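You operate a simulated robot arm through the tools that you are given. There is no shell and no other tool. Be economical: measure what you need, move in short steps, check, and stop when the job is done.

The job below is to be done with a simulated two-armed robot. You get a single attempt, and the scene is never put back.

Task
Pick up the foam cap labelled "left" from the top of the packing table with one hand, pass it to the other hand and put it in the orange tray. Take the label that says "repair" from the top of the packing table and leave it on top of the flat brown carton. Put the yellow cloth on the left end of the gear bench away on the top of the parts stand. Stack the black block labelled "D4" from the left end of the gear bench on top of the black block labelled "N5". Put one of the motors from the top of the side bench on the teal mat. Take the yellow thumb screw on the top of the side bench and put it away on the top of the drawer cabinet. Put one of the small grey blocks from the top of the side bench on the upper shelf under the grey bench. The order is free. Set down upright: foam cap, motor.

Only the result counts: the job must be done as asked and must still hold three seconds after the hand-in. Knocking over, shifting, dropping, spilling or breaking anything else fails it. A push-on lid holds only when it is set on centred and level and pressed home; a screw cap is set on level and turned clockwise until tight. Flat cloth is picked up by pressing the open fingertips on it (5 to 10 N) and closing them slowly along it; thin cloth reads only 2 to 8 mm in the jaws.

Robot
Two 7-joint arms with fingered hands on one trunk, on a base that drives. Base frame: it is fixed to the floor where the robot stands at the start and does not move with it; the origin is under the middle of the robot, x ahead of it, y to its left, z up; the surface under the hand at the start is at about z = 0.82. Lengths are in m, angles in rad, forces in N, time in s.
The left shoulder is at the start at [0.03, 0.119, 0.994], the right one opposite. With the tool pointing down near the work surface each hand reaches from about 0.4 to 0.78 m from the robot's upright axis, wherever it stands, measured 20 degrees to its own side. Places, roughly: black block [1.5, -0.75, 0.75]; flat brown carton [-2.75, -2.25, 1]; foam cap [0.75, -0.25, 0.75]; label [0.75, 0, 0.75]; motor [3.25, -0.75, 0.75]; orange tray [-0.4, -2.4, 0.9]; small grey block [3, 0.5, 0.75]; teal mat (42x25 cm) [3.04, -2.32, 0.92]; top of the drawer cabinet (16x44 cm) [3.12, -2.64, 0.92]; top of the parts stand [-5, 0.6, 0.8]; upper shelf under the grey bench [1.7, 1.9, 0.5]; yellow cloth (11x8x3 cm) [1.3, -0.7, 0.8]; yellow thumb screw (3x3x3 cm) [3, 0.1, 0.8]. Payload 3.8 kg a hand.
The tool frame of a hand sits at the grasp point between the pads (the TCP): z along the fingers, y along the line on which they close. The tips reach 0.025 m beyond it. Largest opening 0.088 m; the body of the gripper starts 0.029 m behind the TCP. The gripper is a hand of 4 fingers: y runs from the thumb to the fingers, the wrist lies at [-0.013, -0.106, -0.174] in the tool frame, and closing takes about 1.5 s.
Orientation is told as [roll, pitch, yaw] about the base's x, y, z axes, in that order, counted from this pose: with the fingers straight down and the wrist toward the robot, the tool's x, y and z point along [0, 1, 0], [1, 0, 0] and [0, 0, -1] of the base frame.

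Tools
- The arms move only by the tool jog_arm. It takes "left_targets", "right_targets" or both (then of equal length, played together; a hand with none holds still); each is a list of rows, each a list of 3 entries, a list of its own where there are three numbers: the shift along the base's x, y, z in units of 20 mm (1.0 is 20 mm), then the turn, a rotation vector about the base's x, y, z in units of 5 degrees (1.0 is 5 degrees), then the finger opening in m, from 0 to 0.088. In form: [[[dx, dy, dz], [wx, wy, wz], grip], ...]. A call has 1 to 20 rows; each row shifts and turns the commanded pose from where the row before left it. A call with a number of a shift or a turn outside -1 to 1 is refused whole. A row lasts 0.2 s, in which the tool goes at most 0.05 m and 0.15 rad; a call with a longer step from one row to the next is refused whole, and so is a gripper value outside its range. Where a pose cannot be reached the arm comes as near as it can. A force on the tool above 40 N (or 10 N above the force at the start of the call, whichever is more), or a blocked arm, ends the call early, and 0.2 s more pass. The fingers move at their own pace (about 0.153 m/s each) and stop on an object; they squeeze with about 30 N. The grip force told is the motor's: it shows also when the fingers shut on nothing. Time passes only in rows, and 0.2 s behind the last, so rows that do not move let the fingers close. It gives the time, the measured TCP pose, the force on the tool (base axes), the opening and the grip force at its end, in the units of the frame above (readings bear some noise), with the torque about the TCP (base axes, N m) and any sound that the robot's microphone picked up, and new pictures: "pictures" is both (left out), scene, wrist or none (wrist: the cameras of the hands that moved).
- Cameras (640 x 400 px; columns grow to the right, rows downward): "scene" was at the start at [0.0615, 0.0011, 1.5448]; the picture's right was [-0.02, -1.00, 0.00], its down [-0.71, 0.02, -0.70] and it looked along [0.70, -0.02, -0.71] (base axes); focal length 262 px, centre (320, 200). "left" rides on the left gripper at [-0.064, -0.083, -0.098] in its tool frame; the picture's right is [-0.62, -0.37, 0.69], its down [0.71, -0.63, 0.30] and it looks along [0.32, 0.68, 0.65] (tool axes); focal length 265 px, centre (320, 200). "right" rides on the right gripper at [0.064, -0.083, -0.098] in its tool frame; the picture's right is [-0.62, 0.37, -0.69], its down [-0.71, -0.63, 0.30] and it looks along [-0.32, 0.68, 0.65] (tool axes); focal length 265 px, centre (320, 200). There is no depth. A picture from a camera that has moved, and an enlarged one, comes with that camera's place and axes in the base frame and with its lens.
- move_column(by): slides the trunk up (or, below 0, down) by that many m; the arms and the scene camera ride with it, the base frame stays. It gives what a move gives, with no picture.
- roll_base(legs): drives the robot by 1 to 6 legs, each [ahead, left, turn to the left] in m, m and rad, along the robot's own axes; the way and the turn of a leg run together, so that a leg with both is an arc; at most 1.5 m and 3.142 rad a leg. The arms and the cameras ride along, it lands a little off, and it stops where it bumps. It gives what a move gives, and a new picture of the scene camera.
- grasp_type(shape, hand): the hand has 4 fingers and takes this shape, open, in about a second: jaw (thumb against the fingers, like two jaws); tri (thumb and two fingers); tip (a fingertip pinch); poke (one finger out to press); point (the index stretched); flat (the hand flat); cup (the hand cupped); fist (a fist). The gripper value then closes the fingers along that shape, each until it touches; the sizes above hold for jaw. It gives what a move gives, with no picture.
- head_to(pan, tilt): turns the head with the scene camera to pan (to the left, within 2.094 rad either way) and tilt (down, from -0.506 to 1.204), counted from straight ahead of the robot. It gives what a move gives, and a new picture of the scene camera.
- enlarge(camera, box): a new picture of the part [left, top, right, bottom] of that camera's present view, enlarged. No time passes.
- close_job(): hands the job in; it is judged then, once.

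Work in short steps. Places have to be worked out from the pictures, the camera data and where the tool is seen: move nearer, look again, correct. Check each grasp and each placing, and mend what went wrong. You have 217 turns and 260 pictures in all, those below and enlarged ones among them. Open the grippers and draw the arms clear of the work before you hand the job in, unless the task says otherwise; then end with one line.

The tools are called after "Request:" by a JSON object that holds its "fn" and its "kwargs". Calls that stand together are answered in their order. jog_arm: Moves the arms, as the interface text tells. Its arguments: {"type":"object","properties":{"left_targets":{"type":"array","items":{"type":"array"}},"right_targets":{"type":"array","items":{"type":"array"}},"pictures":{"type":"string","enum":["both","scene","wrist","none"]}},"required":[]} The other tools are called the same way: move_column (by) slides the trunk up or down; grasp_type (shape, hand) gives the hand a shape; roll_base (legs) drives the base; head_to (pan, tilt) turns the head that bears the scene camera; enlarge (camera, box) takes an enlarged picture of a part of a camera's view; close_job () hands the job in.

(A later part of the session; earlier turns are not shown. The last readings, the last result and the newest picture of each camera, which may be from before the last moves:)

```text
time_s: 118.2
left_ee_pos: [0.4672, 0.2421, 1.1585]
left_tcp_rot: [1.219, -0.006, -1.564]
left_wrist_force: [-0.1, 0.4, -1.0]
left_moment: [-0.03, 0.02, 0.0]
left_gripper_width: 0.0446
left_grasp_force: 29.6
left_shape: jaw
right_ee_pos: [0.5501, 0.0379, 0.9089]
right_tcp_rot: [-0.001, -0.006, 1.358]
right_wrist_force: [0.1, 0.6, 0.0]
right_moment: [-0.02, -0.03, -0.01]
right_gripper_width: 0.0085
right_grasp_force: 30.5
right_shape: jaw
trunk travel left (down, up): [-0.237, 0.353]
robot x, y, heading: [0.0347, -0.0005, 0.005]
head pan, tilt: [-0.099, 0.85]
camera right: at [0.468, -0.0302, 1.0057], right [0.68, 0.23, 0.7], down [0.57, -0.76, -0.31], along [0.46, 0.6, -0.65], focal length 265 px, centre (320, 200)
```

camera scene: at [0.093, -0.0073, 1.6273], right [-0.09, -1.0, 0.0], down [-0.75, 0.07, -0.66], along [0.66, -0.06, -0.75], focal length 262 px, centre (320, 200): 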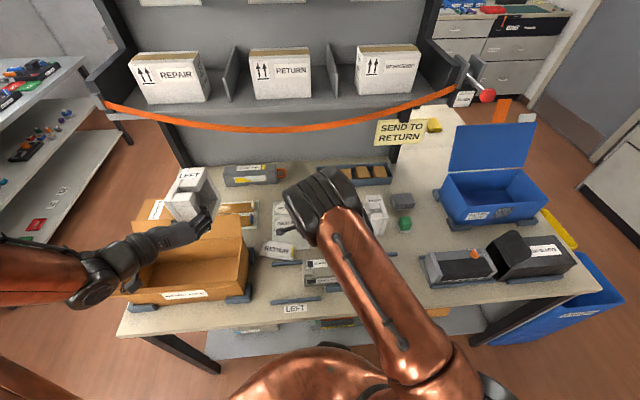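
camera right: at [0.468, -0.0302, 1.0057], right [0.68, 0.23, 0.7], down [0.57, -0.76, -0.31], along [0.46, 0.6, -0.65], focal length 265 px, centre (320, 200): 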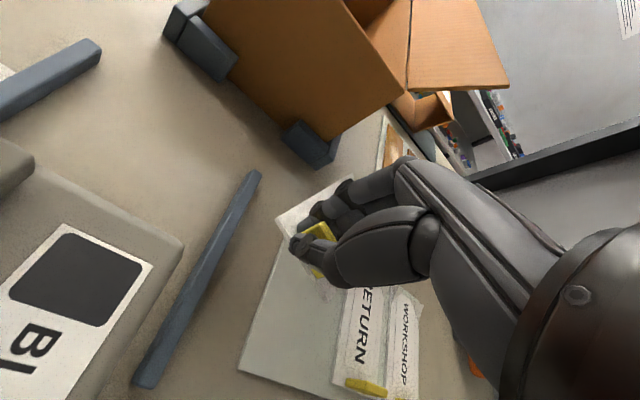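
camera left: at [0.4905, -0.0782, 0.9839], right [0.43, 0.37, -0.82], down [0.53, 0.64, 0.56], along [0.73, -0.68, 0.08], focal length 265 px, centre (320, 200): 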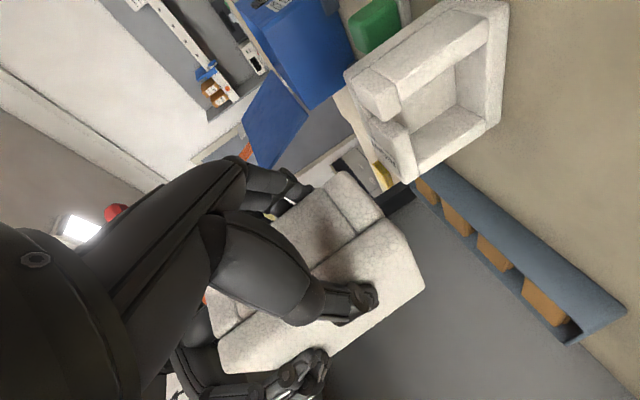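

The label is held. Raise it a bit, then back off, turn right and drive toward the rack.

Request:
{"fn": "jog_arm", "kwargs": {"right_targets": [[[-0.3, -0.8, 0.9], [0, 0, 0], 0.0], [[-0.3, -0.8, 0.9], [0, 0, 0], 0.0], [[-0.3, -0.8, 0.9], [0, 0, 0], 0.0], [[-0.3, -0.8, 0.9], [0, 0, 0], 0.0], [[-0.3, -0.8, 0.9], [0, 0, 0], 0.0]], "pictures": "none"}}

Request:
{"fn": "roll_base", "kwargs": {"legs": [[-0.45, 0, 0], [0, 0, -1.575], [1.2, 0, 0]]}}

Request:
{"fn": "head_to", "kwargs": {"pan": 0.1, "tilt": 0.6}}

```text
time_s: 119.4
left_ee_pos: [0.4678, 0.2414, 1.1602]
left_tcp_rot: [1.219, -0.006, -1.567]
left_wrist_force: [0.3, 0.5, -0.2]
left_moment: [0.01, 0.01, 0.0]
left_gripper_width: 0.0445
left_grasp_force: 29.7
left_shape: jaw
right_ee_pos: [0.519, -0.0413, 0.9977]
right_tcp_rot: [-0.001, -0.006, 1.361]
right_wrist_force: [0.0, -0.8, 0.9]
right_moment: [-0.03, 0.02, -0.02]
right_gripper_width: 0.0087
right_grasp_force: 29.8
right_shape: jaw
trunk travel left (down, up): [-0.237, 0.353]
robot x, y, heading: [0.0335, -0.0014, 0.004]
head pan, tilt: [-0.099, 0.85]
```

```text
time_s: 131.7
left_ee_pos: [-0.1361, -1.6494, 1.1582]
left_tcp_rot: [1.219, -0.006, -3.102]
left_wrist_force: [-0.9, 0.9, 0.0]
left_moment: [0.06, 0.0, 0.04]
left_gripper_width: 0.0444
left_grasp_force: 30.1
left_shape: jaw
right_ee_pos: [-0.4168, -1.7097, 0.9971]
right_tcp_rot: [0.0, -0.005, -0.175]
right_wrist_force: [-0.1, 0.8, -0.5]
right_moment: [0.0, 0.01, 0.0]
right_gripper_width: 0.0072
right_grasp_force: 29.7
right_shape: jaw
trunk travel left (down, up): [-0.237, 0.353]
robot x, y, heading: [-0.3966, -1.2242, -1.538]
head pan, tilt: [-0.099, 0.85]
camera scene: at [-0.4012, -1.2814, 1.6273], right [-1.0, 0.06, 0.0], down [0.04, 0.75, -0.66], along [-0.04, -0.66, -0.75], focal length 262 px, centre (320, 200)
```

scene: 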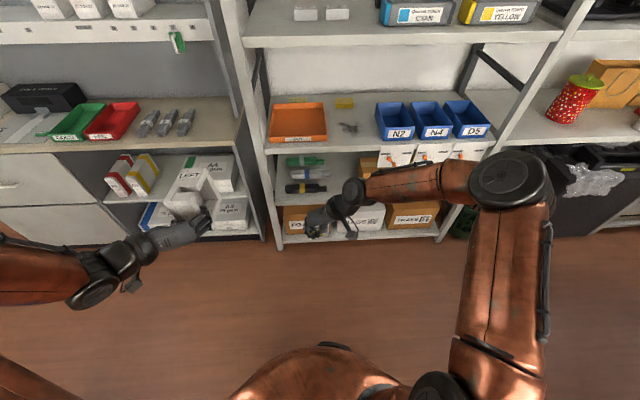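

```text
time_s: 132.5
left_ee_pos: [-0.1355, -1.6492, 1.1569]
left_tcp_rot: [1.218, -0.005, -3.102]
left_wrist_force: [-0.2, -1.0, -0.4]
left_moment: [0.01, -0.01, 0.0]
left_gripper_width: 0.0445
left_grasp_force: 30.2
left_shape: jaw
right_ee_pos: [-0.4167, -1.7108, 0.9981]
right_tcp_rot: [0.0, -0.004, -0.176]
right_wrist_force: [-0.1, 0.3, 0.1]
right_moment: [0.02, 0.0, 0.01]
right_gripper_width: 0.007
right_grasp_force: 30.2
right_shape: jaw
trunk travel left (down, up): [-0.237, 0.353]
robot x, y, heading: [-0.3947, -1.2267, -1.528]
head pan, tilt: [0.099, 0.6]
camera scene: at [-0.3844, -1.2903, 1.6481], right [-0.99, -0.14, 0.0], down [-0.08, 0.56, -0.82], along [0.11, -0.82, -0.57], focal length 262 px, centre (320, 200)
```

scene: 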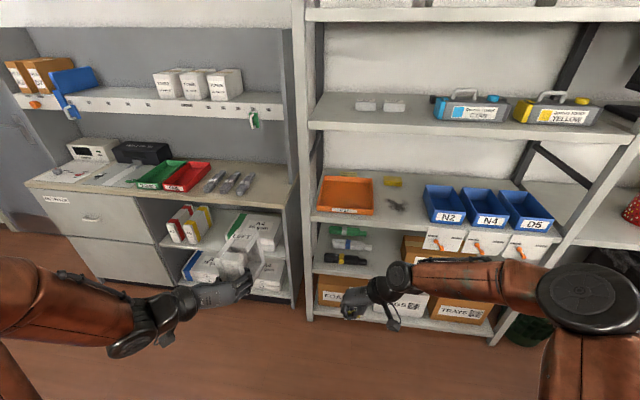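

The tray is at about (-0.37, -2.42). I retract the right hand a little and drive nearer, squaring up the heading.

Request:
{"fn": "jog_arm", "kwargs": {"right_targets": [[[-0.8, 0.8, 0.4], [0, 0, 0], 0.0], [[-0.8, 0.8, 0.4], [0, 0, 0], 0.0], [[-0.8, 0.8, 0.4], [0, 0, 0], 0.0], [[-0.8, 0.8, 0.4], [0, 0, 0], 0.0], [[-0.8, 0.8, 0.4], [0, 0, 0], 0.0]], "pictures": "none"}}

Request:
{"fn": "roll_base", "kwargs": {"legs": [[0, 0, -0.043], [0.44, -0.175, 0]]}}

Request:
{"fn": "enlarge", "kwargs": {"camera": "right", "box": [0, 0, 640, 400]}}

```text
time_s: 133.7
left_ee_pos: [-0.1372, -1.6489, 1.1592]
left_tcp_rot: [1.219, -0.003, -3.102]
left_wrist_force: [-0.9, -0.7, 0.5]
left_moment: [0.0, 0.01, 0.02]
left_gripper_width: 0.0444
left_grasp_force: 30.1
left_shape: jaw
right_ee_pos: [-0.4975, -1.6293, 1.0386]
right_tcp_rot: [-0.003, -0.006, -0.176]
right_wrist_force: [-0.2, 0.0, 0.1]
right_moment: [0.02, 0.02, 0.01]
right_gripper_width: 0.0071
right_grasp_force: 29.7
right_shape: jaw
trunk travel left (down, up): [-0.237, 0.353]
robot x, y, heading: [-0.3945, -1.2233, -1.532]
head pan, tilt: [0.099, 0.6]
```

```text
time_s: 136.9
left_ee_pos: [-0.3407, -2.0914, 1.1581]
left_tcp_rot: [1.218, -0.004, 3.132]
left_wrist_force: [-0.2, 0.6, -0.6]
left_moment: [-0.04, -0.04, 0.02]
left_gripper_width: 0.0444
left_grasp_force: 30.3
left_shape: jaw
right_ee_pos: [-0.7006, -2.055, 1.0377]
right_tcp_rot: [0.0, -0.004, -0.227]
right_wrist_force: [0.7, 0.3, -0.7]
right_moment: [0.04, 0.0, 0.01]
right_gripper_width: 0.0068
right_grasp_force: 29.9
right_shape: jaw
trunk travel left (down, up): [-0.237, 0.353]
robot x, y, heading: [-0.577, -1.6562, -1.579]
head pan, tilt: [0.099, 0.6]
camera scene: at [-0.5708, -1.7217, 1.6482], right [-1.0, -0.09, 0.0], down [-0.05, 0.56, -0.82], along [0.07, -0.82, -0.57], focal length 262 px, centre (320, 200)
```

scene: 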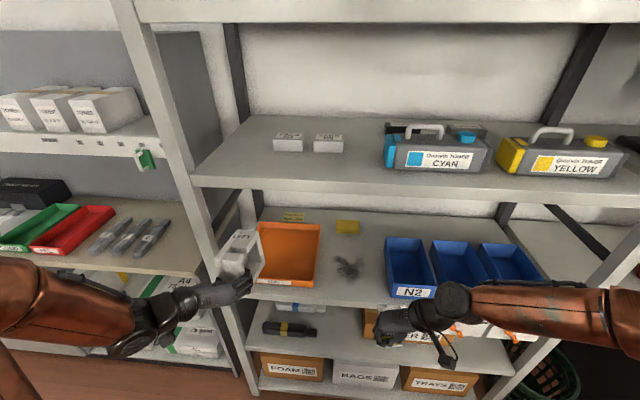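

```text
1.00 times, centred on (320, 200) of right (not enlarged: the box is as wide or as high as the picture)
camera zoom: at [-0.7684, -1.9746, 1.1357], right [0.22, -0.69, 0.69], down [-0.77, -0.56, -0.31], along [0.6, -0.47, -0.65], focal length 265 px, centre (320, 200)
```

zoom: 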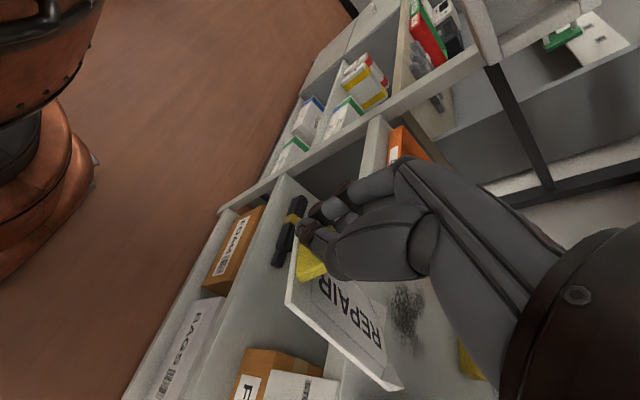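

The label has turned in the grip and hangs. I look closely at how firmly it is held.

Request:
{"fn": "enlarge", "kwargs": {"camera": "right", "box": [250, 160, 450, 400]}}

Request:
{"fn": "enlarge", "kwargs": {"camera": "scene", "box": [180, 200, 360, 310]}}

```text
1.67 times, centred on (350, 280) of right
camera zoom: at [-0.7684, -1.9746, 1.1357], right [0.22, -0.69, 0.69], down [-0.77, -0.56, -0.31], along [0.6, -0.47, -0.65], focal length 442 px, centre (270, 67)
```

zoom: 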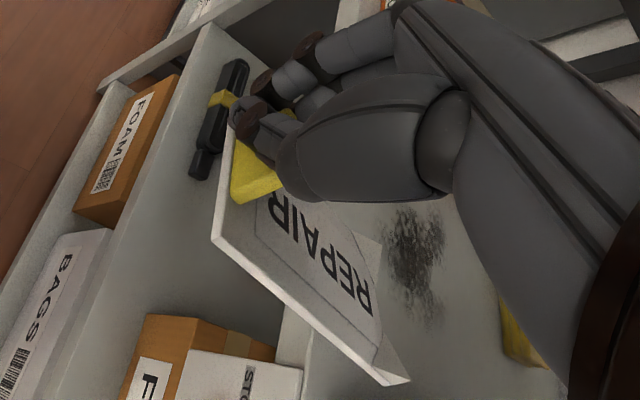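

```text
3.56 times, centred on (270, 255) of scene
camera zoom: at [-0.5708, -1.7217, 1.6482], right [-1.0, -0.09, 0.0], down [-0.05, 0.56, -0.82], along [0.07, -0.82, -0.57], focal length 932 px, centre (498, 4)
```

zoom: 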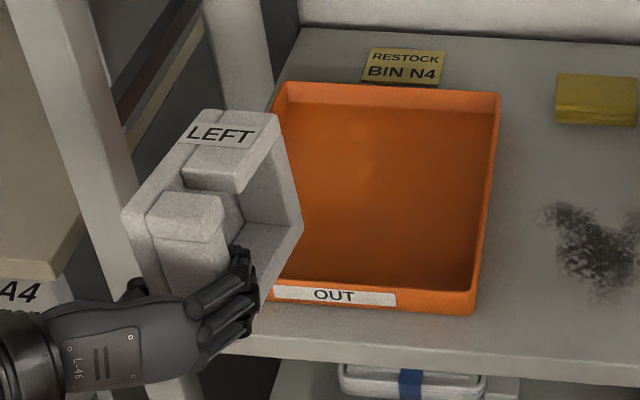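

Tray: x -0.50…-0.235, y -2.28…-2.57, walls z 0.90–0.94. I lower the left hand to z≈1.08, retract the right slightly, and drive 0.14 m nearer.

Request:
{"fn": "jog_arm", "kwargs": {"left_targets": [[[-0.4, 0, -0.9], [0, 0, 0], 0.0], [[-0.4, 0, -0.9], [0, 0, 0], 0.0], [[-0.4, 0, -0.9], [0, 0, 0], 0.0], [[-0.3, 0, -0.9], [0, 0, 0], 0.0]], "right_targets": [[[0, 0.6, 0], [0, 0, 0], 0.0], [[0, 0.6, 0], [0, 0, 0], 0.0], [[0, 0.6, 0], [0, 0, 0], 0.0], [[0, 0.6, 0], [0, 0, 0], 0.0]], "pictures": "none"}}

Request:
{"fn": "roll_base", "kwargs": {"legs": [[0.14, 0, 0]]}}

```text
time_s: 137.9
left_ee_pos: [-0.3685, -2.0909, 1.0862]
left_tcp_rot: [1.217, -0.005, 3.132]
left_wrist_force: [0.3, 0.1, -0.2]
left_moment: [0.04, 0.04, 0.02]
left_gripper_width: 0.0443
left_grasp_force: 30.0
left_shape: jaw
right_ee_pos: [-0.6981, -2.0056, 1.0382]
right_tcp_rot: [0.001, -0.005, -0.225]
right_wrist_force: [0.5, 1.2, -0.1]
right_moment: [0.0, -0.02, -0.03]
right_gripper_width: 0.0073
right_grasp_force: 30.4
right_shape: jaw
trunk travel left (down, up): [-0.237, 0.353]
robot x, y, heading: [-0.5796, -1.6588, -1.582]
head pan, tilt: [0.099, 0.6]
```

```text
time_s: 139.2
left_ee_pos: [-0.3726, -2.2355, 1.0845]
left_tcp_rot: [1.217, -0.005, 3.128]
left_wrist_force: [0.6, -0.8, -0.5]
left_moment: [0.05, -0.01, 0.03]
left_gripper_width: 0.0444
left_grasp_force: 30.3
left_shape: jaw
right_ee_pos: [-0.7022, -2.1491, 1.0376]
right_tcp_rot: [0.0, -0.007, -0.23]
right_wrist_force: [-0.8, -0.4, -0.5]
right_moment: [0.01, -0.04, 0.03]
right_gripper_width: 0.0072
right_grasp_force: 29.4
right_shape: jaw
trunk travel left (down, up): [-0.237, 0.353]
robot x, y, heading: [-0.5811, -1.7967, -1.583]
head pan, tilt: [0.099, 0.6]
camera scene: at [-0.5725, -1.8654, 1.6481], right [-1.0, -0.08, 0.0], down [-0.05, 0.56, -0.82], along [0.07, -0.82, -0.57], focal length 262 px, centre (320, 200)
```

scene: 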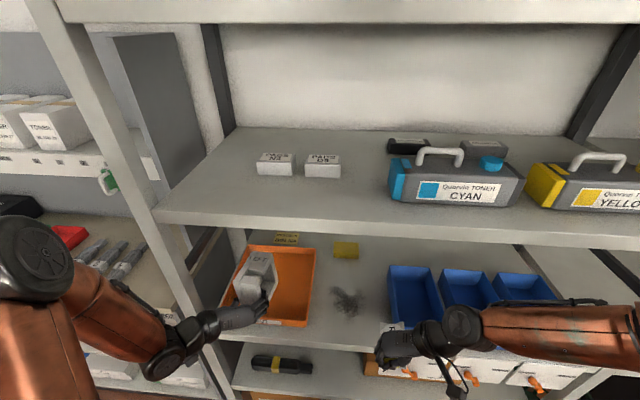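

Now move in 0.16 m over the tray, then down to just above the floor.

Request:
{"fn": "jog_arm", "kwargs": {"left_targets": [[[0, -0.9, 0], [0, 0, 0], 0.0], [[0, -0.9, 0], [0, 0, 0], 0.0], [[0, -0.9, 0], [0, 0, 0], 0.0], [[0, -0.9, 0], [0, 0, 0], 0.0], [[0, -0.9, 0], [0, 0, 0], 0.0], [[0, -0.9, 0], [0, 0, 0], 0.0], [[0, -0.9, 0], [0, 0, 0], 0.0], [[0, -0.9, 0], [0, 0, 0], 0.0], [[0, -0.9, -0.2], [0, 0, 0], 0.0], [[0, 0, -0.9], [0, 0, 0], 0.0], [[0, 0, -0.9], [0, 0, 0], 0.0], [[0, 0, -0.9], [0, 0, 0], 0.0], [[0, 0, -0.9], [0, 0, 0], 0.0]], "pictures": "both"}}

Request:
{"fn": "enlarge", "kwargs": {"camera": "scene", "box": [200, 220, 360, 340]}}

```text
time_s: 142.0
left_ee_pos: [-0.3713, -2.3966, 1.0093]
left_tcp_rot: [1.218, -0.005, 3.129]
left_wrist_force: [-0.4, 0.5, 0.0]
left_moment: [0.0, 0.01, 0.02]
left_gripper_width: 0.0444
left_grasp_force: 29.8
left_shape: jaw
right_ee_pos: [-0.7032, -2.148, 1.0384]
right_tcp_rot: [0.001, -0.006, -0.229]
right_wrist_force: [1.5, -1.2, 0.4]
right_moment: [-0.02, 0.01, -0.01]
right_gripper_width: 0.007
right_grasp_force: 30.1
right_shape: jaw
trunk travel left (down, up): [-0.237, 0.353]
robot x, y, heading: [-0.5773, -1.7966, -1.584]
head pan, tilt: [0.099, 0.6]
camera scene: at [-0.5723, -1.8638, 1.6482], right [-1.0, -0.09, 0.0], down [-0.05, 0.56, -0.82], along [0.07, -0.82, -0.57], focal length 262 px, centre (320, 200)
camera left: at [-0.2854, -2.2829, 0.9825], right [0.36, -0.44, -0.82], down [0.63, -0.54, 0.56], along [-0.69, -0.72, 0.08], focal length 265 px, centre (320, 200)
```

scene: 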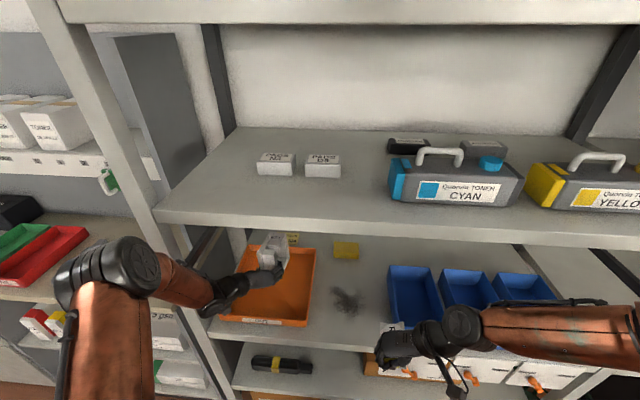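
left: 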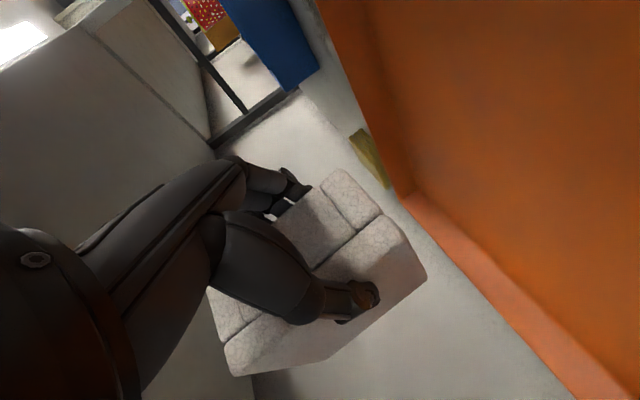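

```text
3.33 times, centred on (280, 280) of scene
camera zoom: at [-0.5723, -1.8638, 1.6482], right [-1.0, -0.09, 0.0], down [-0.05, 0.56, -0.82], along [0.07, -0.82, -0.57], focal length 874 px, centre (453, -67)
```

zoom: 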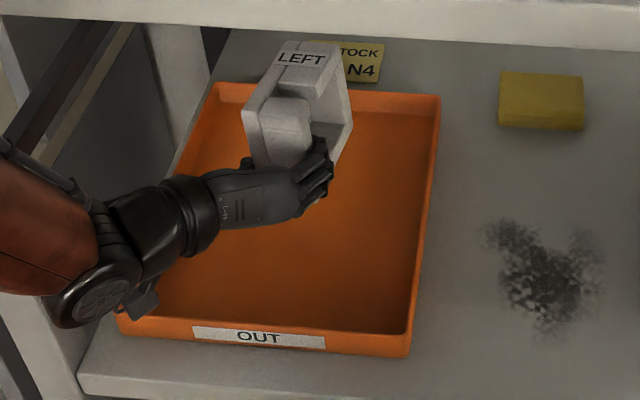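

Well over the tray. Lower to z≈0.955 and see the forces.

Request:
{"fn": "jog_arm", "kwargs": {"left_targets": [[[0, 0, -0.8], [0, 0, 0], 0.0], [[0, 0, -0.8], [0, 0, 0], 0.0], [[0, 0, -0.6], [0, 0, 0], 0.0], [[0, 0, -0.4], [0, 0, 0], 0.0], [[0, 0, -0.2], [0, 0, 0], 0.0]], "pictures": "none"}}

Request:
{"fn": "enlarge", "kwargs": {"camera": "left", "box": [0, 0, 640, 400]}}

```text
time_s: 143.2
left_ee_pos: [-0.3713, -2.397, 0.9551]
left_tcp_rot: [1.219, -0.004, 3.127]
left_wrist_force: [0.0, -0.2, -0.7]
left_moment: [0.01, -0.03, 0.01]
left_gripper_width: 0.0444
left_grasp_force: 29.5
left_shape: jaw
right_ee_pos: [-0.7032, -2.148, 1.0386]
right_tcp_rot: [-0.001, -0.004, -0.23]
right_wrist_force: [0.3, 0.0, -1.2]
right_moment: [0.02, -0.01, -0.01]
right_gripper_width: 0.0068
right_grasp_force: 30.4
right_shape: jaw
trunk travel left (down, up): [-0.237, 0.353]
robot x, y, heading: [-0.5796, -1.7951, -1.587]
head pan, tilt: [0.099, 0.6]
```

```text
1.00 times, centred on (320, 200) of left (not enlarged: the box is as wide or as high as the picture)
camera zoom: at [-0.2869, -2.2832, 0.927], right [0.36, -0.44, -0.82], down [0.63, -0.54, 0.56], along [-0.69, -0.72, 0.08], focal length 265 px, centre (320, 200)
```

zoom: 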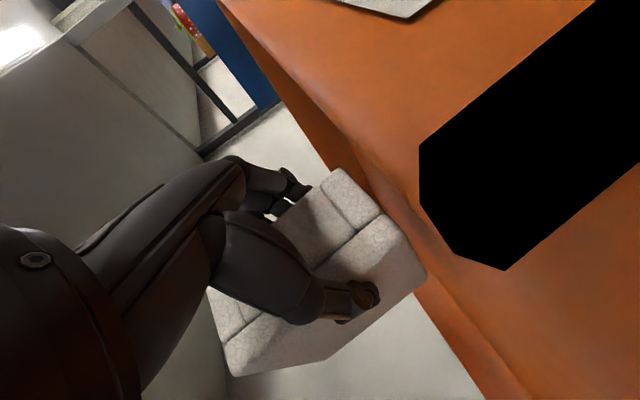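

No contact yet. I creep down in small steps.

Request:
{"fn": "jog_arm", "kwargs": {"left_targets": [[[0, 0, -0.2], [0, 0, 0], 0.0], [[0, 0, -0.15], [0, 0, 0], 0.0]], "pictures": "none"}}

Request:
{"fn": "enlarge", "kwargs": {"camera": "scene", "box": [200, 220, 360, 340]}}

```text
time_s: 143.8
left_ee_pos: [-0.3719, -2.397, 0.9475]
left_tcp_rot: [1.218, -0.005, 3.128]
left_wrist_force: [-0.1, -0.3, 0.1]
left_moment: [0.02, -0.02, -0.01]
left_gripper_width: 0.0442
left_grasp_force: 29.9
left_shape: jaw
right_ee_pos: [-0.7037, -2.148, 1.0389]
right_tcp_rot: [0.0, -0.004, -0.23]
right_wrist_force: [0.9, -0.6, -0.7]
right_moment: [-0.01, 0.02, 0.01]
right_gripper_width: 0.0071
right_grasp_force: 29.9
right_shape: jaw
trunk travel left (down, up): [-0.237, 0.353]
robot x, y, heading: [-0.5791, -1.7974, -1.587]
head pan, tilt: [0.099, 0.6]
```

```text
3.33 times, centred on (280, 280) of scene
camera zoom: at [-0.5725, -1.8634, 1.6482], right [-1.0, -0.08, 0.0], down [-0.05, 0.56, -0.82], along [0.07, -0.82, -0.57], focal length 874 px, centre (453, -67)
```

zoom: 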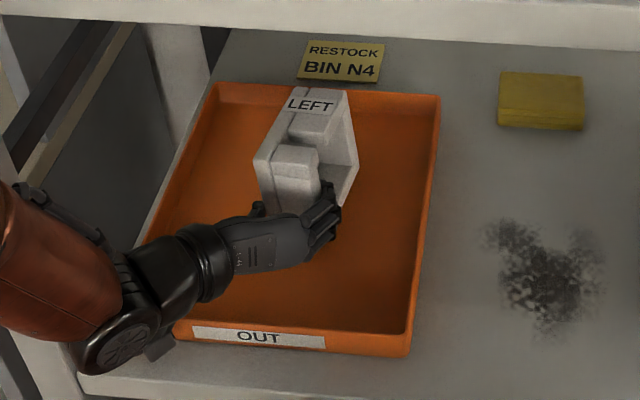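

Still free. Two more small steps.

Request:
{"fn": "jog_arm", "kwargs": {"left_targets": [[[0, 0, -0.15], [0, 0, 0], 0.0], [[0, 0, -0.1], [0, 0, 0], 0.0]], "pictures": "none"}}

Request:
{"fn": "jog_arm", "kwargs": {"left_targets": [[[0, 0, -0.15], [0, 0, 0], 0.0]], "pictures": "none"}}

```text
time_s: 144.4
left_ee_pos: [-0.3729, -2.3952, 0.9411]
left_tcp_rot: [1.218, -0.006, 3.128]
left_wrist_force: [-0.1, -0.1, -0.2]
left_moment: [0.01, 0.04, -0.04]
left_gripper_width: 0.0443
left_grasp_force: 30.3
left_shape: jaw
right_ee_pos: [-0.7038, -2.1475, 1.0387]
right_tcp_rot: [0.0, -0.004, -0.229]
right_wrist_force: [-0.4, -0.4, 0.0]
right_moment: [0.0, 0.0, -0.01]
right_gripper_width: 0.007
right_grasp_force: 29.8
right_shape: jaw
trunk travel left (down, up): [-0.237, 0.353]
robot x, y, heading: [-0.58, -1.7983, -1.585]
head pan, tilt: [0.099, 0.6]
```

```text
time_s: 144.8
left_ee_pos: [-0.3731, -2.3964, 0.9393]
left_tcp_rot: [1.218, -0.004, 3.127]
left_wrist_force: [0.8, 0.9, -0.9]
left_moment: [-0.03, 0.05, 0.02]
left_gripper_width: 0.044
left_grasp_force: 30.5
left_shape: jaw
right_ee_pos: [-0.703, -2.1478, 1.0392]
right_tcp_rot: [0.002, -0.007, -0.231]
right_wrist_force: [0.1, 0.5, -0.1]
right_moment: [0.0, 0.02, -0.03]
right_gripper_width: 0.007
right_grasp_force: 29.8
right_shape: jaw
trunk travel left (down, up): [-0.237, 0.353]
robot x, y, heading: [-0.5814, -1.7985, -1.587]
head pan, tilt: [0.099, 0.6]
```

Still no contact force; continue creeping.

Request:
{"fn": "jog_arm", "kwargs": {"left_targets": [[[0, 0, -0.2], [0, 0, 0], 0.0]], "pictures": "none"}}

Request:
{"fn": "jog_arm", "kwargs": {"left_targets": [[[0, 0, -0.15], [0, 0, 0], 0.0]], "pictures": "none"}}

Request:
{"fn": "enlarge", "kwargs": {"camera": "scene", "box": [200, 220, 360, 340]}}

```text
time_s: 145.2
left_ee_pos: [-0.372, -2.3967, 0.9353]
left_tcp_rot: [1.22, -0.004, 3.128]
left_wrist_force: [-1.5, 0.9, 3.8]
left_moment: [-0.08, -0.04, 0.03]
left_gripper_width: 0.0441
left_grasp_force: 30.0
left_shape: jaw
right_ee_pos: [-0.7029, -2.1471, 1.0388]
right_tcp_rot: [-0.001, -0.006, -0.23]
right_wrist_force: [0.2, -0.3, -0.7]
right_moment: [0.01, 0.0, 0.01]
right_gripper_width: 0.0068
right_grasp_force: 29.7
right_shape: jaw
trunk travel left (down, up): [-0.237, 0.353]
robot x, y, heading: [-0.5821, -1.798, -1.589]
head pan, tilt: [0.099, 0.6]
```

```text
time_s: 145.6
left_ee_pos: [-0.3728, -2.3963, 0.9324]
left_tcp_rot: [1.219, -0.006, 3.129]
left_wrist_force: [-1.8, 0.9, 5.5]
left_moment: [-0.1, -0.1, 0.1]
left_gripper_width: 0.044
left_grasp_force: 30.3
left_shape: jaw
right_ee_pos: [-0.704, -2.1476, 1.0398]
right_tcp_rot: [0.001, -0.006, -0.231]
right_wrist_force: [-0.3, -0.7, 0.3]
right_moment: [0.01, -0.01, 0.03]
right_gripper_width: 0.0069
right_grasp_force: 29.4
right_shape: jaw
trunk travel left (down, up): [-0.237, 0.353]
robot x, y, heading: [-0.5825, -1.7972, -1.584]
head pan, tilt: [0.099, 0.6]
```

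```text
3.33 times, centred on (280, 280) of scene
camera zoom: at [-0.5731, -1.8624, 1.6483], right [-1.0, -0.08, 0.0], down [-0.05, 0.56, -0.83], along [0.07, -0.82, -0.56], focal length 874 px, centre (453, -67)
```

zoom: 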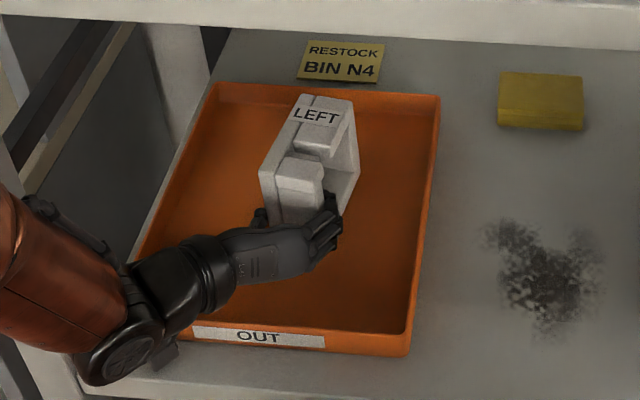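

Contact (5 N). Open the left hand slowly.

Request:
{"fn": "jog_arm", "kwargs": {"left_targets": [[[0, 0, 0], [0, 0, 0], 0.05], [[0, 0, 0], [0, 0, 0], 0.06], [[0, 0, 0], [0, 0, 0], 0.075], [[0, 0, 0], [0, 0, 0], 0.088], [[0, 0, 0], [0, 0, 0], 0.088]], "pictures": "none"}}

Request:
{"fn": "enlarge", "kwargs": {"camera": "scene", "box": [200, 220, 360, 340]}}

```text
time_s: 146.8
left_ee_pos: [-0.3714, -2.3967, 0.932]
left_tcp_rot: [1.218, -0.005, 3.128]
left_wrist_force: [0.7, 2.1, 0.3]
left_moment: [0.02, -0.02, 0.18]
left_gripper_width: 0.0875
left_grasp_force: 0.2
left_shape: jaw
right_ee_pos: [-0.703, -2.1484, 1.0391]
right_tcp_rot: [0.0, -0.005, -0.229]
right_wrist_force: [-1.0, 0.3, -0.3]
right_moment: [0.0, 0.01, -0.02]
right_gripper_width: 0.0069
right_grasp_force: 29.7
right_shape: jaw
trunk travel left (down, up): [-0.237, 0.353]
robot x, y, heading: [-0.5804, -1.7985, -1.589]
head pan, tilt: [0.099, 0.6]
```

```text
3.33 times, centred on (280, 280) of scene
camera zoom: at [-0.5724, -1.8631, 1.6482], right [-1.0, -0.09, 0.0], down [-0.05, 0.56, -0.82], along [0.07, -0.82, -0.57], focal length 874 px, centre (453, -67)
```

zoom: 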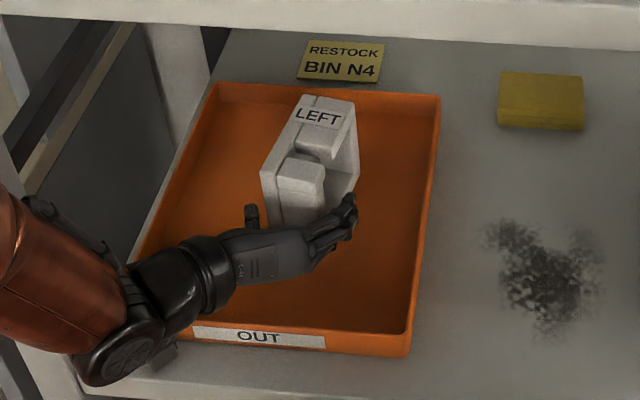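

The cap stands upright in the tray. Withdraw back with a slight rise, then up and out.

Request:
{"fn": "jog_arm", "kwargs": {"left_targets": [[[0, 0.5, 0.1], [0, 0, 0], 0.088], [[0, 0.6, 0.2], [0, 0, 0], 0.088], [[0, 0.7, 0.3], [0, 0, 0], 0.088], [[0, 0.8, 0.5], [0, 0, 0], 0.088], [[0, 0.5, 0.9], [0, 0, 0], 0.088], [[0, 0.3, 0.9], [0, 0, 0], 0.088], [[0, 0.5, 0.9], [0, 0, 0], 0.088], [[0, 0.9, 0.5], [0, 0, 0], 0.088], [[0, 0.9, 0.5], [0, 0, 0], 0.088], [[0, 0.9, 0.5], [0, 0, 0], 0.088], [[0, 0.9, 0.5], [0, 0, 0], 0.088], [[0, 0.9, 0], [0, 0, 0], 0.088]], "pictures": "scene"}}

Request:
{"fn": "enlarge", "kwargs": {"camera": "right", "box": [220, 130, 460, 380]}}

```text
time_s: 149.4
left_ee_pos: [-0.3711, -2.2298, 1.0471]
left_tcp_rot: [1.218, -0.006, 3.127]
left_wrist_force: [-0.3, 0.9, -0.5]
left_moment: [0.04, -0.01, -0.01]
left_gripper_width: 0.0878
left_grasp_force: 0.1
left_shape: jaw
right_ee_pos: [-0.7021, -2.1469, 1.0392]
right_tcp_rot: [-0.002, -0.006, -0.232]
right_wrist_force: [0.3, -0.6, 1.2]
right_moment: [-0.02, 0.0, -0.04]
right_gripper_width: 0.0072
right_grasp_force: 30.1
right_shape: jaw
trunk travel left (down, up): [-0.237, 0.353]
robot x, y, heading: [-0.5797, -1.7967, -1.587]
head pan, tilt: [0.099, 0.6]
camera scene: at [-0.5722, -1.8631, 1.6482], right [-1.0, -0.08, 0.0], down [-0.05, 0.56, -0.82], along [0.07, -0.82, -0.57], focal length 262 px, centre (320, 200)
```

scene: 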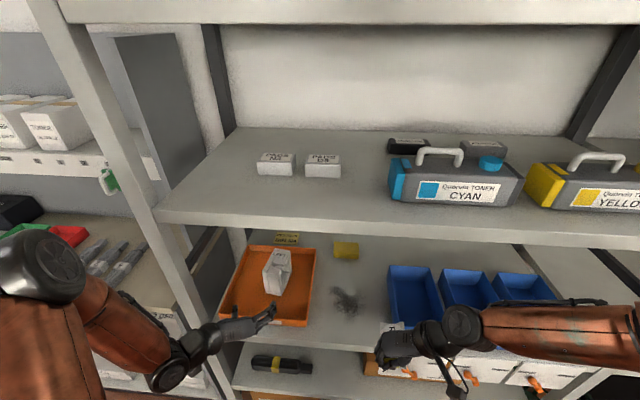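

```text
1.60 times, centred on (340, 255) of right
camera zoom: at [-0.7708, -2.0669, 1.1363], right [0.21, -0.69, 0.7], down [-0.77, -0.55, -0.31], along [0.6, -0.47, -0.65], focal length 425 px, centre (288, 112)
```

zoom: 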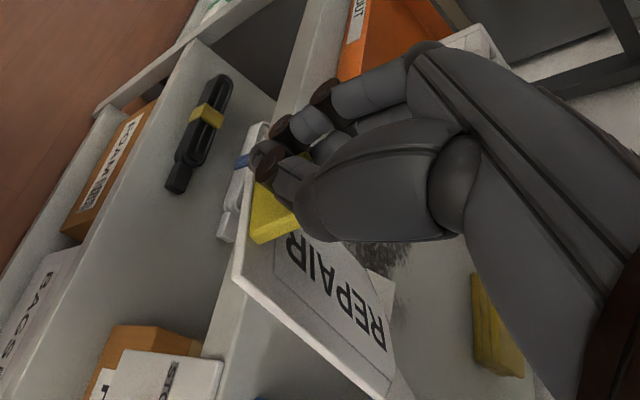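

The cap stands in the tray. Now look to the right for the way to the brown carton.

Request:
{"fn": "head_to", "kwargs": {"pan": -1.0, "tilt": 0.5}}

Request:
{"fn": "head_to", "kwargs": {"pan": -1.8, "tilt": 0.5}}

```text
time_s: 150.8
left_ee_pos: [-0.3716, -2.2294, 1.0481]
left_tcp_rot: [1.217, -0.004, 3.128]
left_wrist_force: [0.8, 0.7, -0.4]
left_moment: [-0.01, -0.01, 0.0]
left_gripper_width: 0.0879
left_grasp_force: 0.1
left_shape: jaw
right_ee_pos: [-0.702, -2.1484, 1.0389]
right_tcp_rot: [0.0, -0.006, -0.231]
right_wrist_force: [0.0, 0.1, 0.0]
right_moment: [0.02, -0.02, 0.0]
right_gripper_width: 0.0071
right_grasp_force: 29.4
right_shape: jaw
trunk travel left (down, up): [-0.237, 0.353]
robot x, y, heading: [-0.5813, -1.7985, -1.586]
head pan, tilt: [-1.0, 0.499]
camera scene: at [-0.6572, -1.8233, 1.6573], right [-0.53, 0.85, 0.0], down [0.41, 0.25, -0.88], along [-0.75, -0.46, -0.48], focal length 262 px, centre (320, 200)
```

scene: 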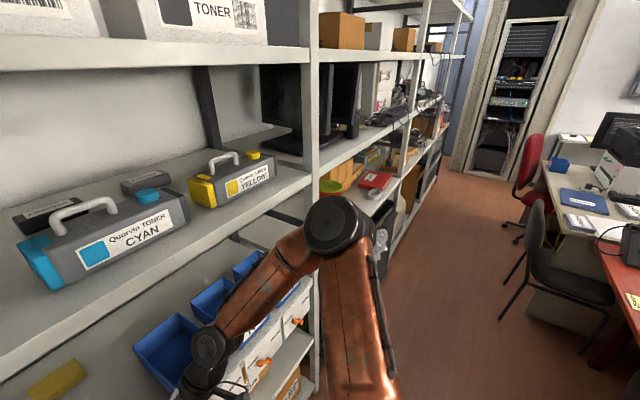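

```text
time_s: 151.9
left_ee_pos: [-0.3714, -2.2293, 1.0467]
left_tcp_rot: [1.219, -0.005, 3.129]
left_wrist_force: [-0.6, -0.8, 0.8]
left_moment: [0.01, -0.01, 0.02]
left_gripper_width: 0.0878
left_grasp_force: 0.1
left_shape: jaw
right_ee_pos: [-0.7043, -2.1481, 1.0374]
right_tcp_rot: [0.0, -0.004, -0.23]
right_wrist_force: [0.3, 0.4, -1.0]
right_moment: [0.02, -0.03, 0.02]
right_gripper_width: 0.0072
right_grasp_force: 29.9
right_shape: jaw
trunk travel left (down, up): [-0.237, 0.353]
robot x, y, heading: [-0.5789, -1.7947, -1.583]
head pan, tilt: [-1.799, 0.499]
camera scene: at [-0.6683, -1.7534, 1.6573], right [0.24, 0.97, 0.0], down [0.46, -0.11, -0.88], along [-0.85, 0.21, -0.48], focal length 262 px, centre (320, 200)
```

scene: 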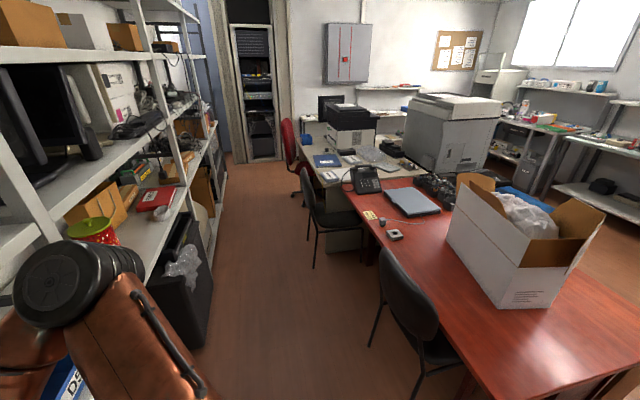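

The corridor is clear along y≈-1.75. I pull the left hand back a bit, back up 5 cm and strafe along the rack toward x≈-2.65 (half way first).

Request:
{"fn": "jog_arm", "kwargs": {"left_targets": [[[0, 0.9, 0.3], [0, 0, 0], 0.05], [[0, 0.9, 0.3], [0, 0, 0], 0.05], [[0, 0.9, 0.3], [0, 0, 0], 0.05], [[0, 0.9, 0.3], [0, 0, 0], 0.05]], "pictures": "none"}}

Request:
{"fn": "roll_base", "kwargs": {"legs": [[-0.05, 0, 0.013], [0, -1.0, 0]]}}

```text
time_s: 152.9
left_ee_pos: [-0.3685, -2.164, 1.0692]
left_tcp_rot: [1.218, -0.008, 3.129]
left_wrist_force: [-0.2, -0.5, -0.5]
left_moment: [-0.01, -0.03, 0.03]
left_gripper_width: 0.0504
left_grasp_force: 0.1
left_shape: jaw
left hand out of reach, approached as far as the arm can: row 4
right_ee_pos: [-0.7028, -2.1486, 1.0388]
right_tcp_rot: [-0.001, -0.005, -0.231]
right_wrist_force: [0.2, 0.1, -0.4]
right_moment: [0.01, 0.0, -0.01]
right_gripper_width: 0.0071
right_grasp_force: 30.0
right_shape: jaw
trunk travel left (down, up): [-0.237, 0.353]
robot x, y, heading: [-0.5821, -1.8006, -1.586]
head pan, tilt: [-1.799, 0.499]
```

```text
time_s: 158.6
left_ee_pos: [-1.3668, -2.1066, 1.0685]
left_tcp_rot: [1.218, -0.005, 3.127]
left_wrist_force: [0.8, -0.3, -0.6]
left_moment: [-0.01, 0.02, 0.01]
left_gripper_width: 0.0505
left_grasp_force: 0.1
left_shape: jaw
right_ee_pos: [-1.7015, -2.0902, 1.0378]
right_tcp_rot: [-0.001, -0.008, -0.229]
right_wrist_force: [0.4, -0.1, 0.0]
right_moment: [-0.01, -0.01, 0.02]
right_gripper_width: 0.0069
right_grasp_force: 29.6
right_shape: jaw
trunk travel left (down, up): [-0.237, 0.353]
robot x, y, heading: [-1.5778, -1.7391, -1.583]
head pan, tilt: [-1.799, 0.499]
camera scene: at [-1.6667, -1.6952, 1.6573], right [0.24, 0.97, 0.0], down [0.47, -0.11, -0.88], along [-0.85, 0.21, -0.48], focal length 262 px, centre (320, 200)
```

scene: 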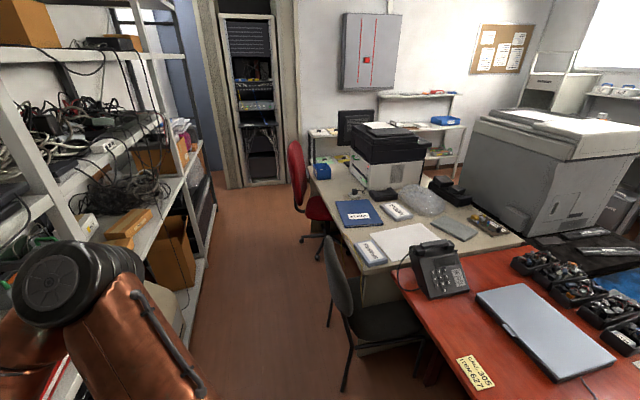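

Going well; the flat brown carton is at about (-2.77, -2.29). Strafe on 1.03 m, then look ahead.

Request:
{"fn": "roll_base", "kwargs": {"legs": [[0.02, -1.03, 0.01]]}}

Request:
{"fn": "head_to", "kwargs": {"pan": -0.1, "tilt": 0.65}}

```text
time_s: 163.9
left_ee_pos: [-2.3972, -2.1142, 1.069]
left_tcp_rot: [1.218, -0.005, 3.131]
left_wrist_force: [0.2, 0.6, -0.4]
left_moment: [0.01, 0.01, -0.01]
left_gripper_width: 0.0504
left_grasp_force: 0.1
left_shape: jaw
right_ee_pos: [-2.7312, -2.099, 1.0383]
right_tcp_rot: [0.0, -0.006, -0.223]
right_wrist_force: [-0.8, -0.2, 0.0]
right_moment: [-0.02, 0.03, -0.01]
right_gripper_width: 0.0072
right_grasp_force: 30.1
right_shape: jaw
trunk travel left (down, up): [-0.237, 0.353]
robot x, y, heading: [-2.6127, -1.7461, -1.579]
head pan, tilt: [-1.799, 0.499]
camera scene: at [-2.6989, -1.7038, 1.6573], right [0.23, 0.97, 0.0], down [0.47, -0.11, -0.88], along [-0.85, 0.21, -0.48], focal length 262 px, centre (320, 200)
```

scene: 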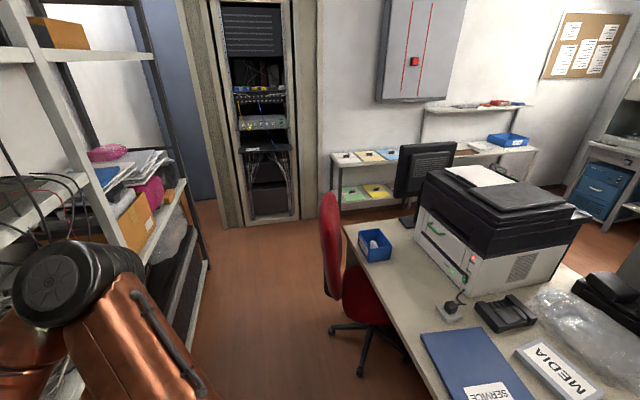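

```text
time_s: 165.7
left_ee_pos: [-2.3967, -2.1117, 1.0679]
left_tcp_rot: [1.22, -0.008, 3.134]
left_wrist_force: [0.1, -0.3, -0.2]
left_moment: [0.01, 0.02, -0.01]
left_gripper_width: 0.0505
left_grasp_force: 0.0
left_shape: jaw
right_ee_pos: [-2.7311, -2.099, 1.0382]
right_tcp_rot: [0.002, -0.005, -0.222]
right_wrist_force: [-0.3, 0.1, 0.6]
right_moment: [-0.01, 0.0, 0.01]
right_gripper_width: 0.007
right_grasp_force: 30.4
right_shape: jaw
trunk travel left (down, up): [-0.237, 0.353]
robot x, y, heading: [-2.6114, -1.7509, -1.579]
head pan, tilt: [-0.099, 0.649]
camera scene: at [-2.6193, -1.8115, 1.6439], right [-0.99, 0.11, 0.0], down [0.07, 0.6, -0.8], along [-0.09, -0.79, -0.6], focal length 262 px, centre (320, 200)
```

scene: 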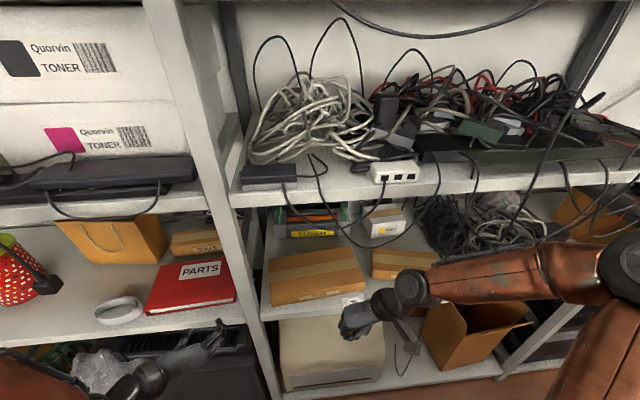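

Two brown cartons; the nearest to the given place is the one at about (-2.68, -2.36). Enlarge.

Request:
{"fn": "enlarge", "kwargs": {"camera": "scene", "box": [240, 190, 460, 340]}}

Request:
{"fn": "enlarge", "kwargs": {"camera": "right", "box": [0, 0, 640, 400]}}

```text
2.67 times, centred on (350, 265) of scene
camera zoom: at [-2.6193, -1.8115, 1.6439], right [-0.99, 0.11, 0.0], down [0.07, 0.6, -0.8], along [-0.09, -0.79, -0.6], focal length 699 px, centre (240, 27)
```

zoom: 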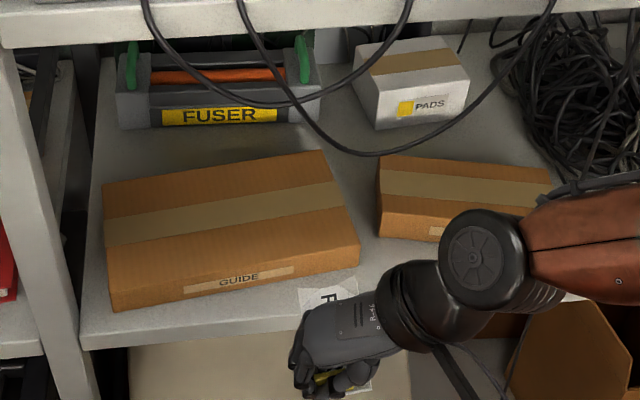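

```text
1.00 times, centred on (320, 200) of right (not enlarged: the box is as wide or as high as the picture)
camera zoom: at [-2.7991, -2.0181, 1.1362], right [0.22, -0.69, 0.7], down [-0.77, -0.56, -0.31], along [0.6, -0.47, -0.65], focal length 265 px, centre (320, 200)
```

zoom: 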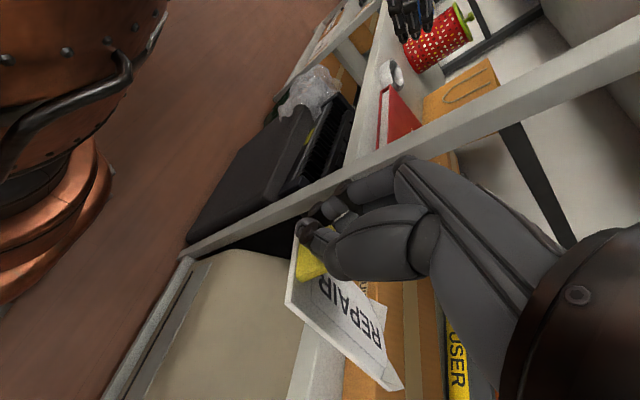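

The flat GUIDE carton spans x -2.82…-2.52, y -2.28…-2.45, top z≈0.93. Cables hang at x<-2.65, so I turn the hand to relative yaw 0 and aim at x≈-2.60 (wrist outside the shelf).

Request:
{"fn": "jog_arm", "kwargs": {"right_targets": [[[0.4, 0, 0.2], [0, 0, -1], 0.0], [[0.4, 0, 0.2], [0, 0, -1], 0.0], [[0.4, 0, 0.2], [0, 0, -1], 0.0], [[0.4, 0, 0.2], [0, 0, -1], 0.0], [[0.4, 0, 0.2], [0, 0, -1], 0.0], [[0.4, 0, 0], [0, 0, -1], 0.0], [[0.4, 0, 0], [0, 0, -1], 0.0], [[0.4, 0, 0], [0, 0, -1], 0.0], [[0.4, 0, 0], [0, 0, -1], 0.0], [[0.4, 0, 0], [0, 0, -1], 0.0], [[0.4, 0, 0], [0, 0, -1], 0.0], [[0.4, 0, 0], [0, 0, -1], 0.0], [[0.4, 0, 0], [0, 0, -1], 0.0], [[0.4, 0, 0], [0, 0, -1], 0.0], [[0.4, 0, 0], [0, 0, -1], 0.0]], "pictures": "both"}}

```text
time_s: 168.9
left_ee_pos: [-2.3948, -2.1132, 1.0683]
left_tcp_rot: [1.218, -0.007, 3.134]
left_wrist_force: [0.0, 1.0, -0.5]
left_moment: [-0.04, -0.01, 0.03]
left_gripper_width: 0.0502
left_grasp_force: 0.0
left_shape: jaw
right_ee_pos: [-2.6089, -2.1025, 1.0572]
right_tcp_rot: [-0.002, -0.005, -1.533]
right_wrist_force: [0.2, 0.9, 0.5]
right_moment: [0.01, -0.03, 0.02]
right_gripper_width: 0.0069
right_grasp_force: 30.2
right_shape: jaw
right hand out of reach, approached as far as the arm can: row 10
trunk travel left (down, up): [-0.237, 0.353]
robot x, y, heading: [-2.6068, -1.749, -1.58]
head pan, tilt: [-0.099, 0.649]
camera scene: at [-2.6184, -1.8114, 1.6439], right [-0.99, 0.11, 0.0], down [0.06, 0.6, -0.8], along [-0.09, -0.79, -0.6], focal length 262 px, centre (320, 200)
camera right: at [-2.5494, -2.0171, 1.1548], right [-0.61, -0.39, 0.7], down [-0.74, 0.6, -0.31], along [-0.3, -0.7, -0.65], focal length 265 px, centre (320, 200)
```

scene: 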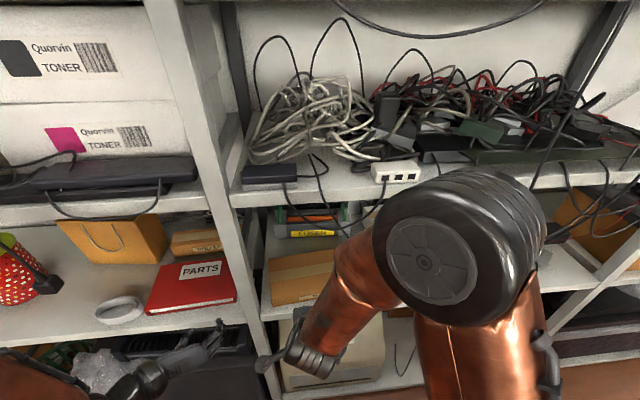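
right: 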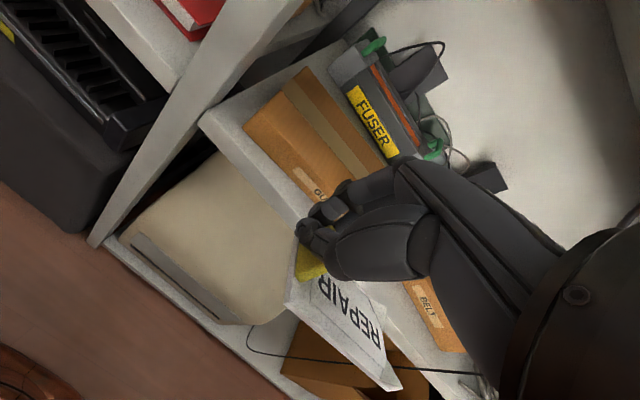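

The tag sticks out to the robot's right of the grip. I move in over the carton (y≈-2.34) at this height and look.

Request:
{"fn": "jog_arm", "kwargs": {"right_targets": [[[0, -0.9, 0], [0, 0, 0], 0.0], [[0, -0.9, 0], [0, 0, 0], 0.0], [[0, -0.9, 0], [0, 0, 0], 0.0], [[0, -0.9, 0], [0, 0, 0], 0.0], [[0, -0.9, 0], [0, 0, 0], 0.0], [[0, -0.9, 0], [0, 0, 0], 0.0], [[0, -0.9, 0], [0, 0, 0], 0.0], [[0, -0.9, 0], [0, 0, 0], 0.0], [[0, -0.9, 0], [0, 0, 0], 0.0], [[0, -0.9, 0], [0, 0, 0], 0.0], [[0, -0.9, 0], [0, 0, 0], 0.0], [[0, -0.9, 0], [0, 0, 0], 0.0], [[0, -0.9, 0], [0, 0, 0], 0.0]], "pictures": "both"}}

```text
time_s: 171.7
left_ee_pos: [-2.3967, -2.1122, 1.0678]
left_tcp_rot: [1.216, -0.007, 3.131]
left_wrist_force: [0.0, 0.5, 0.5]
left_moment: [0.01, -0.02, 0.02]
left_gripper_width: 0.0504
left_grasp_force: 0.1
left_shape: jaw
right_ee_pos: [-2.6079, -2.3365, 1.0592]
right_tcp_rot: [-0.001, -0.006, -1.532]
right_wrist_force: [0.6, -0.6, -0.2]
right_moment: [0.02, 0.0, -0.03]
right_gripper_width: 0.0072
right_grasp_force: 30.0
right_shape: jaw
trunk travel left (down, up): [-0.237, 0.353]
robot x, y, heading: [-2.6092, -1.7463, -1.575]
head pan, tilt: [-0.099, 0.649]
camera scene: at [-2.619, -1.8121, 1.6439], right [-0.99, 0.11, 0.0], down [0.06, 0.6, -0.8], along [-0.09, -0.79, -0.61], focal length 262 px, centre (320, 200)
camera right: at [-2.5482, -2.2515, 1.1564], right [-0.61, -0.39, 0.69], down [-0.74, 0.6, -0.31], along [-0.3, -0.7, -0.65], focal length 265 px, centre (320, 200)
```

scene: 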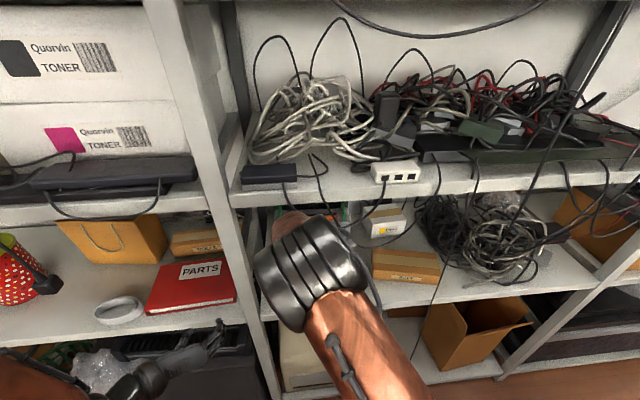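
right: 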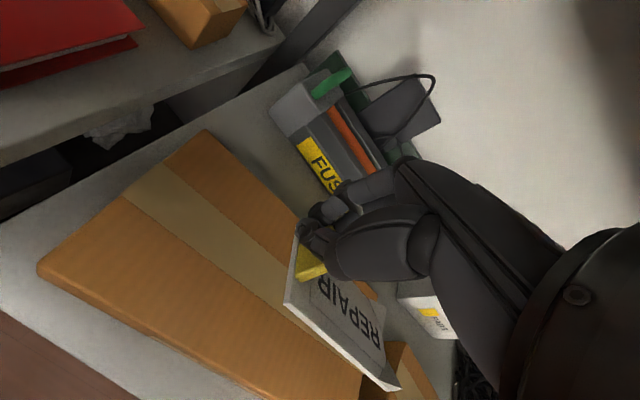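

The carton lies under the tag. Lower 0.09 m.

Request:
{"fn": "jog_arm", "kwargs": {"right_targets": [[[0, 0, -0.9], [0, 0, 0], 0.0], [[0, 0, -0.9], [0, 0, 0], 0.0], [[0, 0, -0.9], [0, 0, 0], 0.0], [[0, 0, -0.9], [0, 0, 0], 0.0], [[0, 0, -0.5], [0, 0, 0], 0.0]], "pictures": "wrist"}}

```text
time_s: 172.9
left_ee_pos: [-2.3955, -2.1135, 1.069]
left_tcp_rot: [1.217, -0.008, 3.132]
left_wrist_force: [-0.2, 0.5, 0.8]
left_moment: [-0.02, -0.02, 0.01]
left_gripper_width: 0.0505
left_grasp_force: 0.0
left_shape: jaw
right_ee_pos: [-2.6093, -2.3362, 0.9762]
right_tcp_rot: [-0.001, -0.006, -1.533]
right_wrist_force: [0.8, -0.5, 0.6]
right_moment: [-0.03, 0.05, -0.02]
right_gripper_width: 0.007
right_grasp_force: 30.3
right_shape: jaw
trunk travel left (down, up): [-0.237, 0.353]
robot x, y, heading: [-2.6082, -1.7462, -1.577]
head pan, tilt: [-0.099, 0.649]
camera right: at [-2.5496, -2.25, 1.0737], right [-0.61, -0.39, 0.69], down [-0.74, 0.6, -0.31], along [-0.3, -0.7, -0.65], focal length 265 px, centre (320, 200)
```

right: 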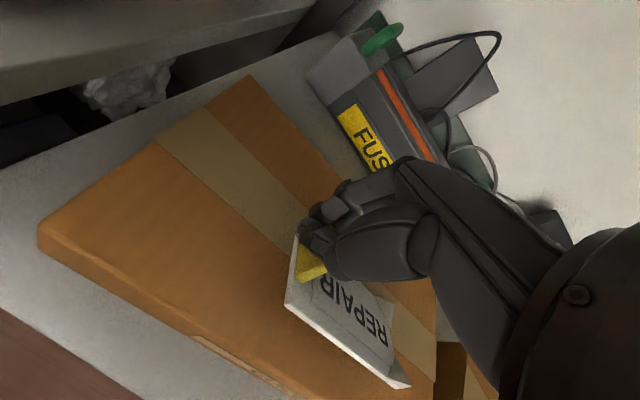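

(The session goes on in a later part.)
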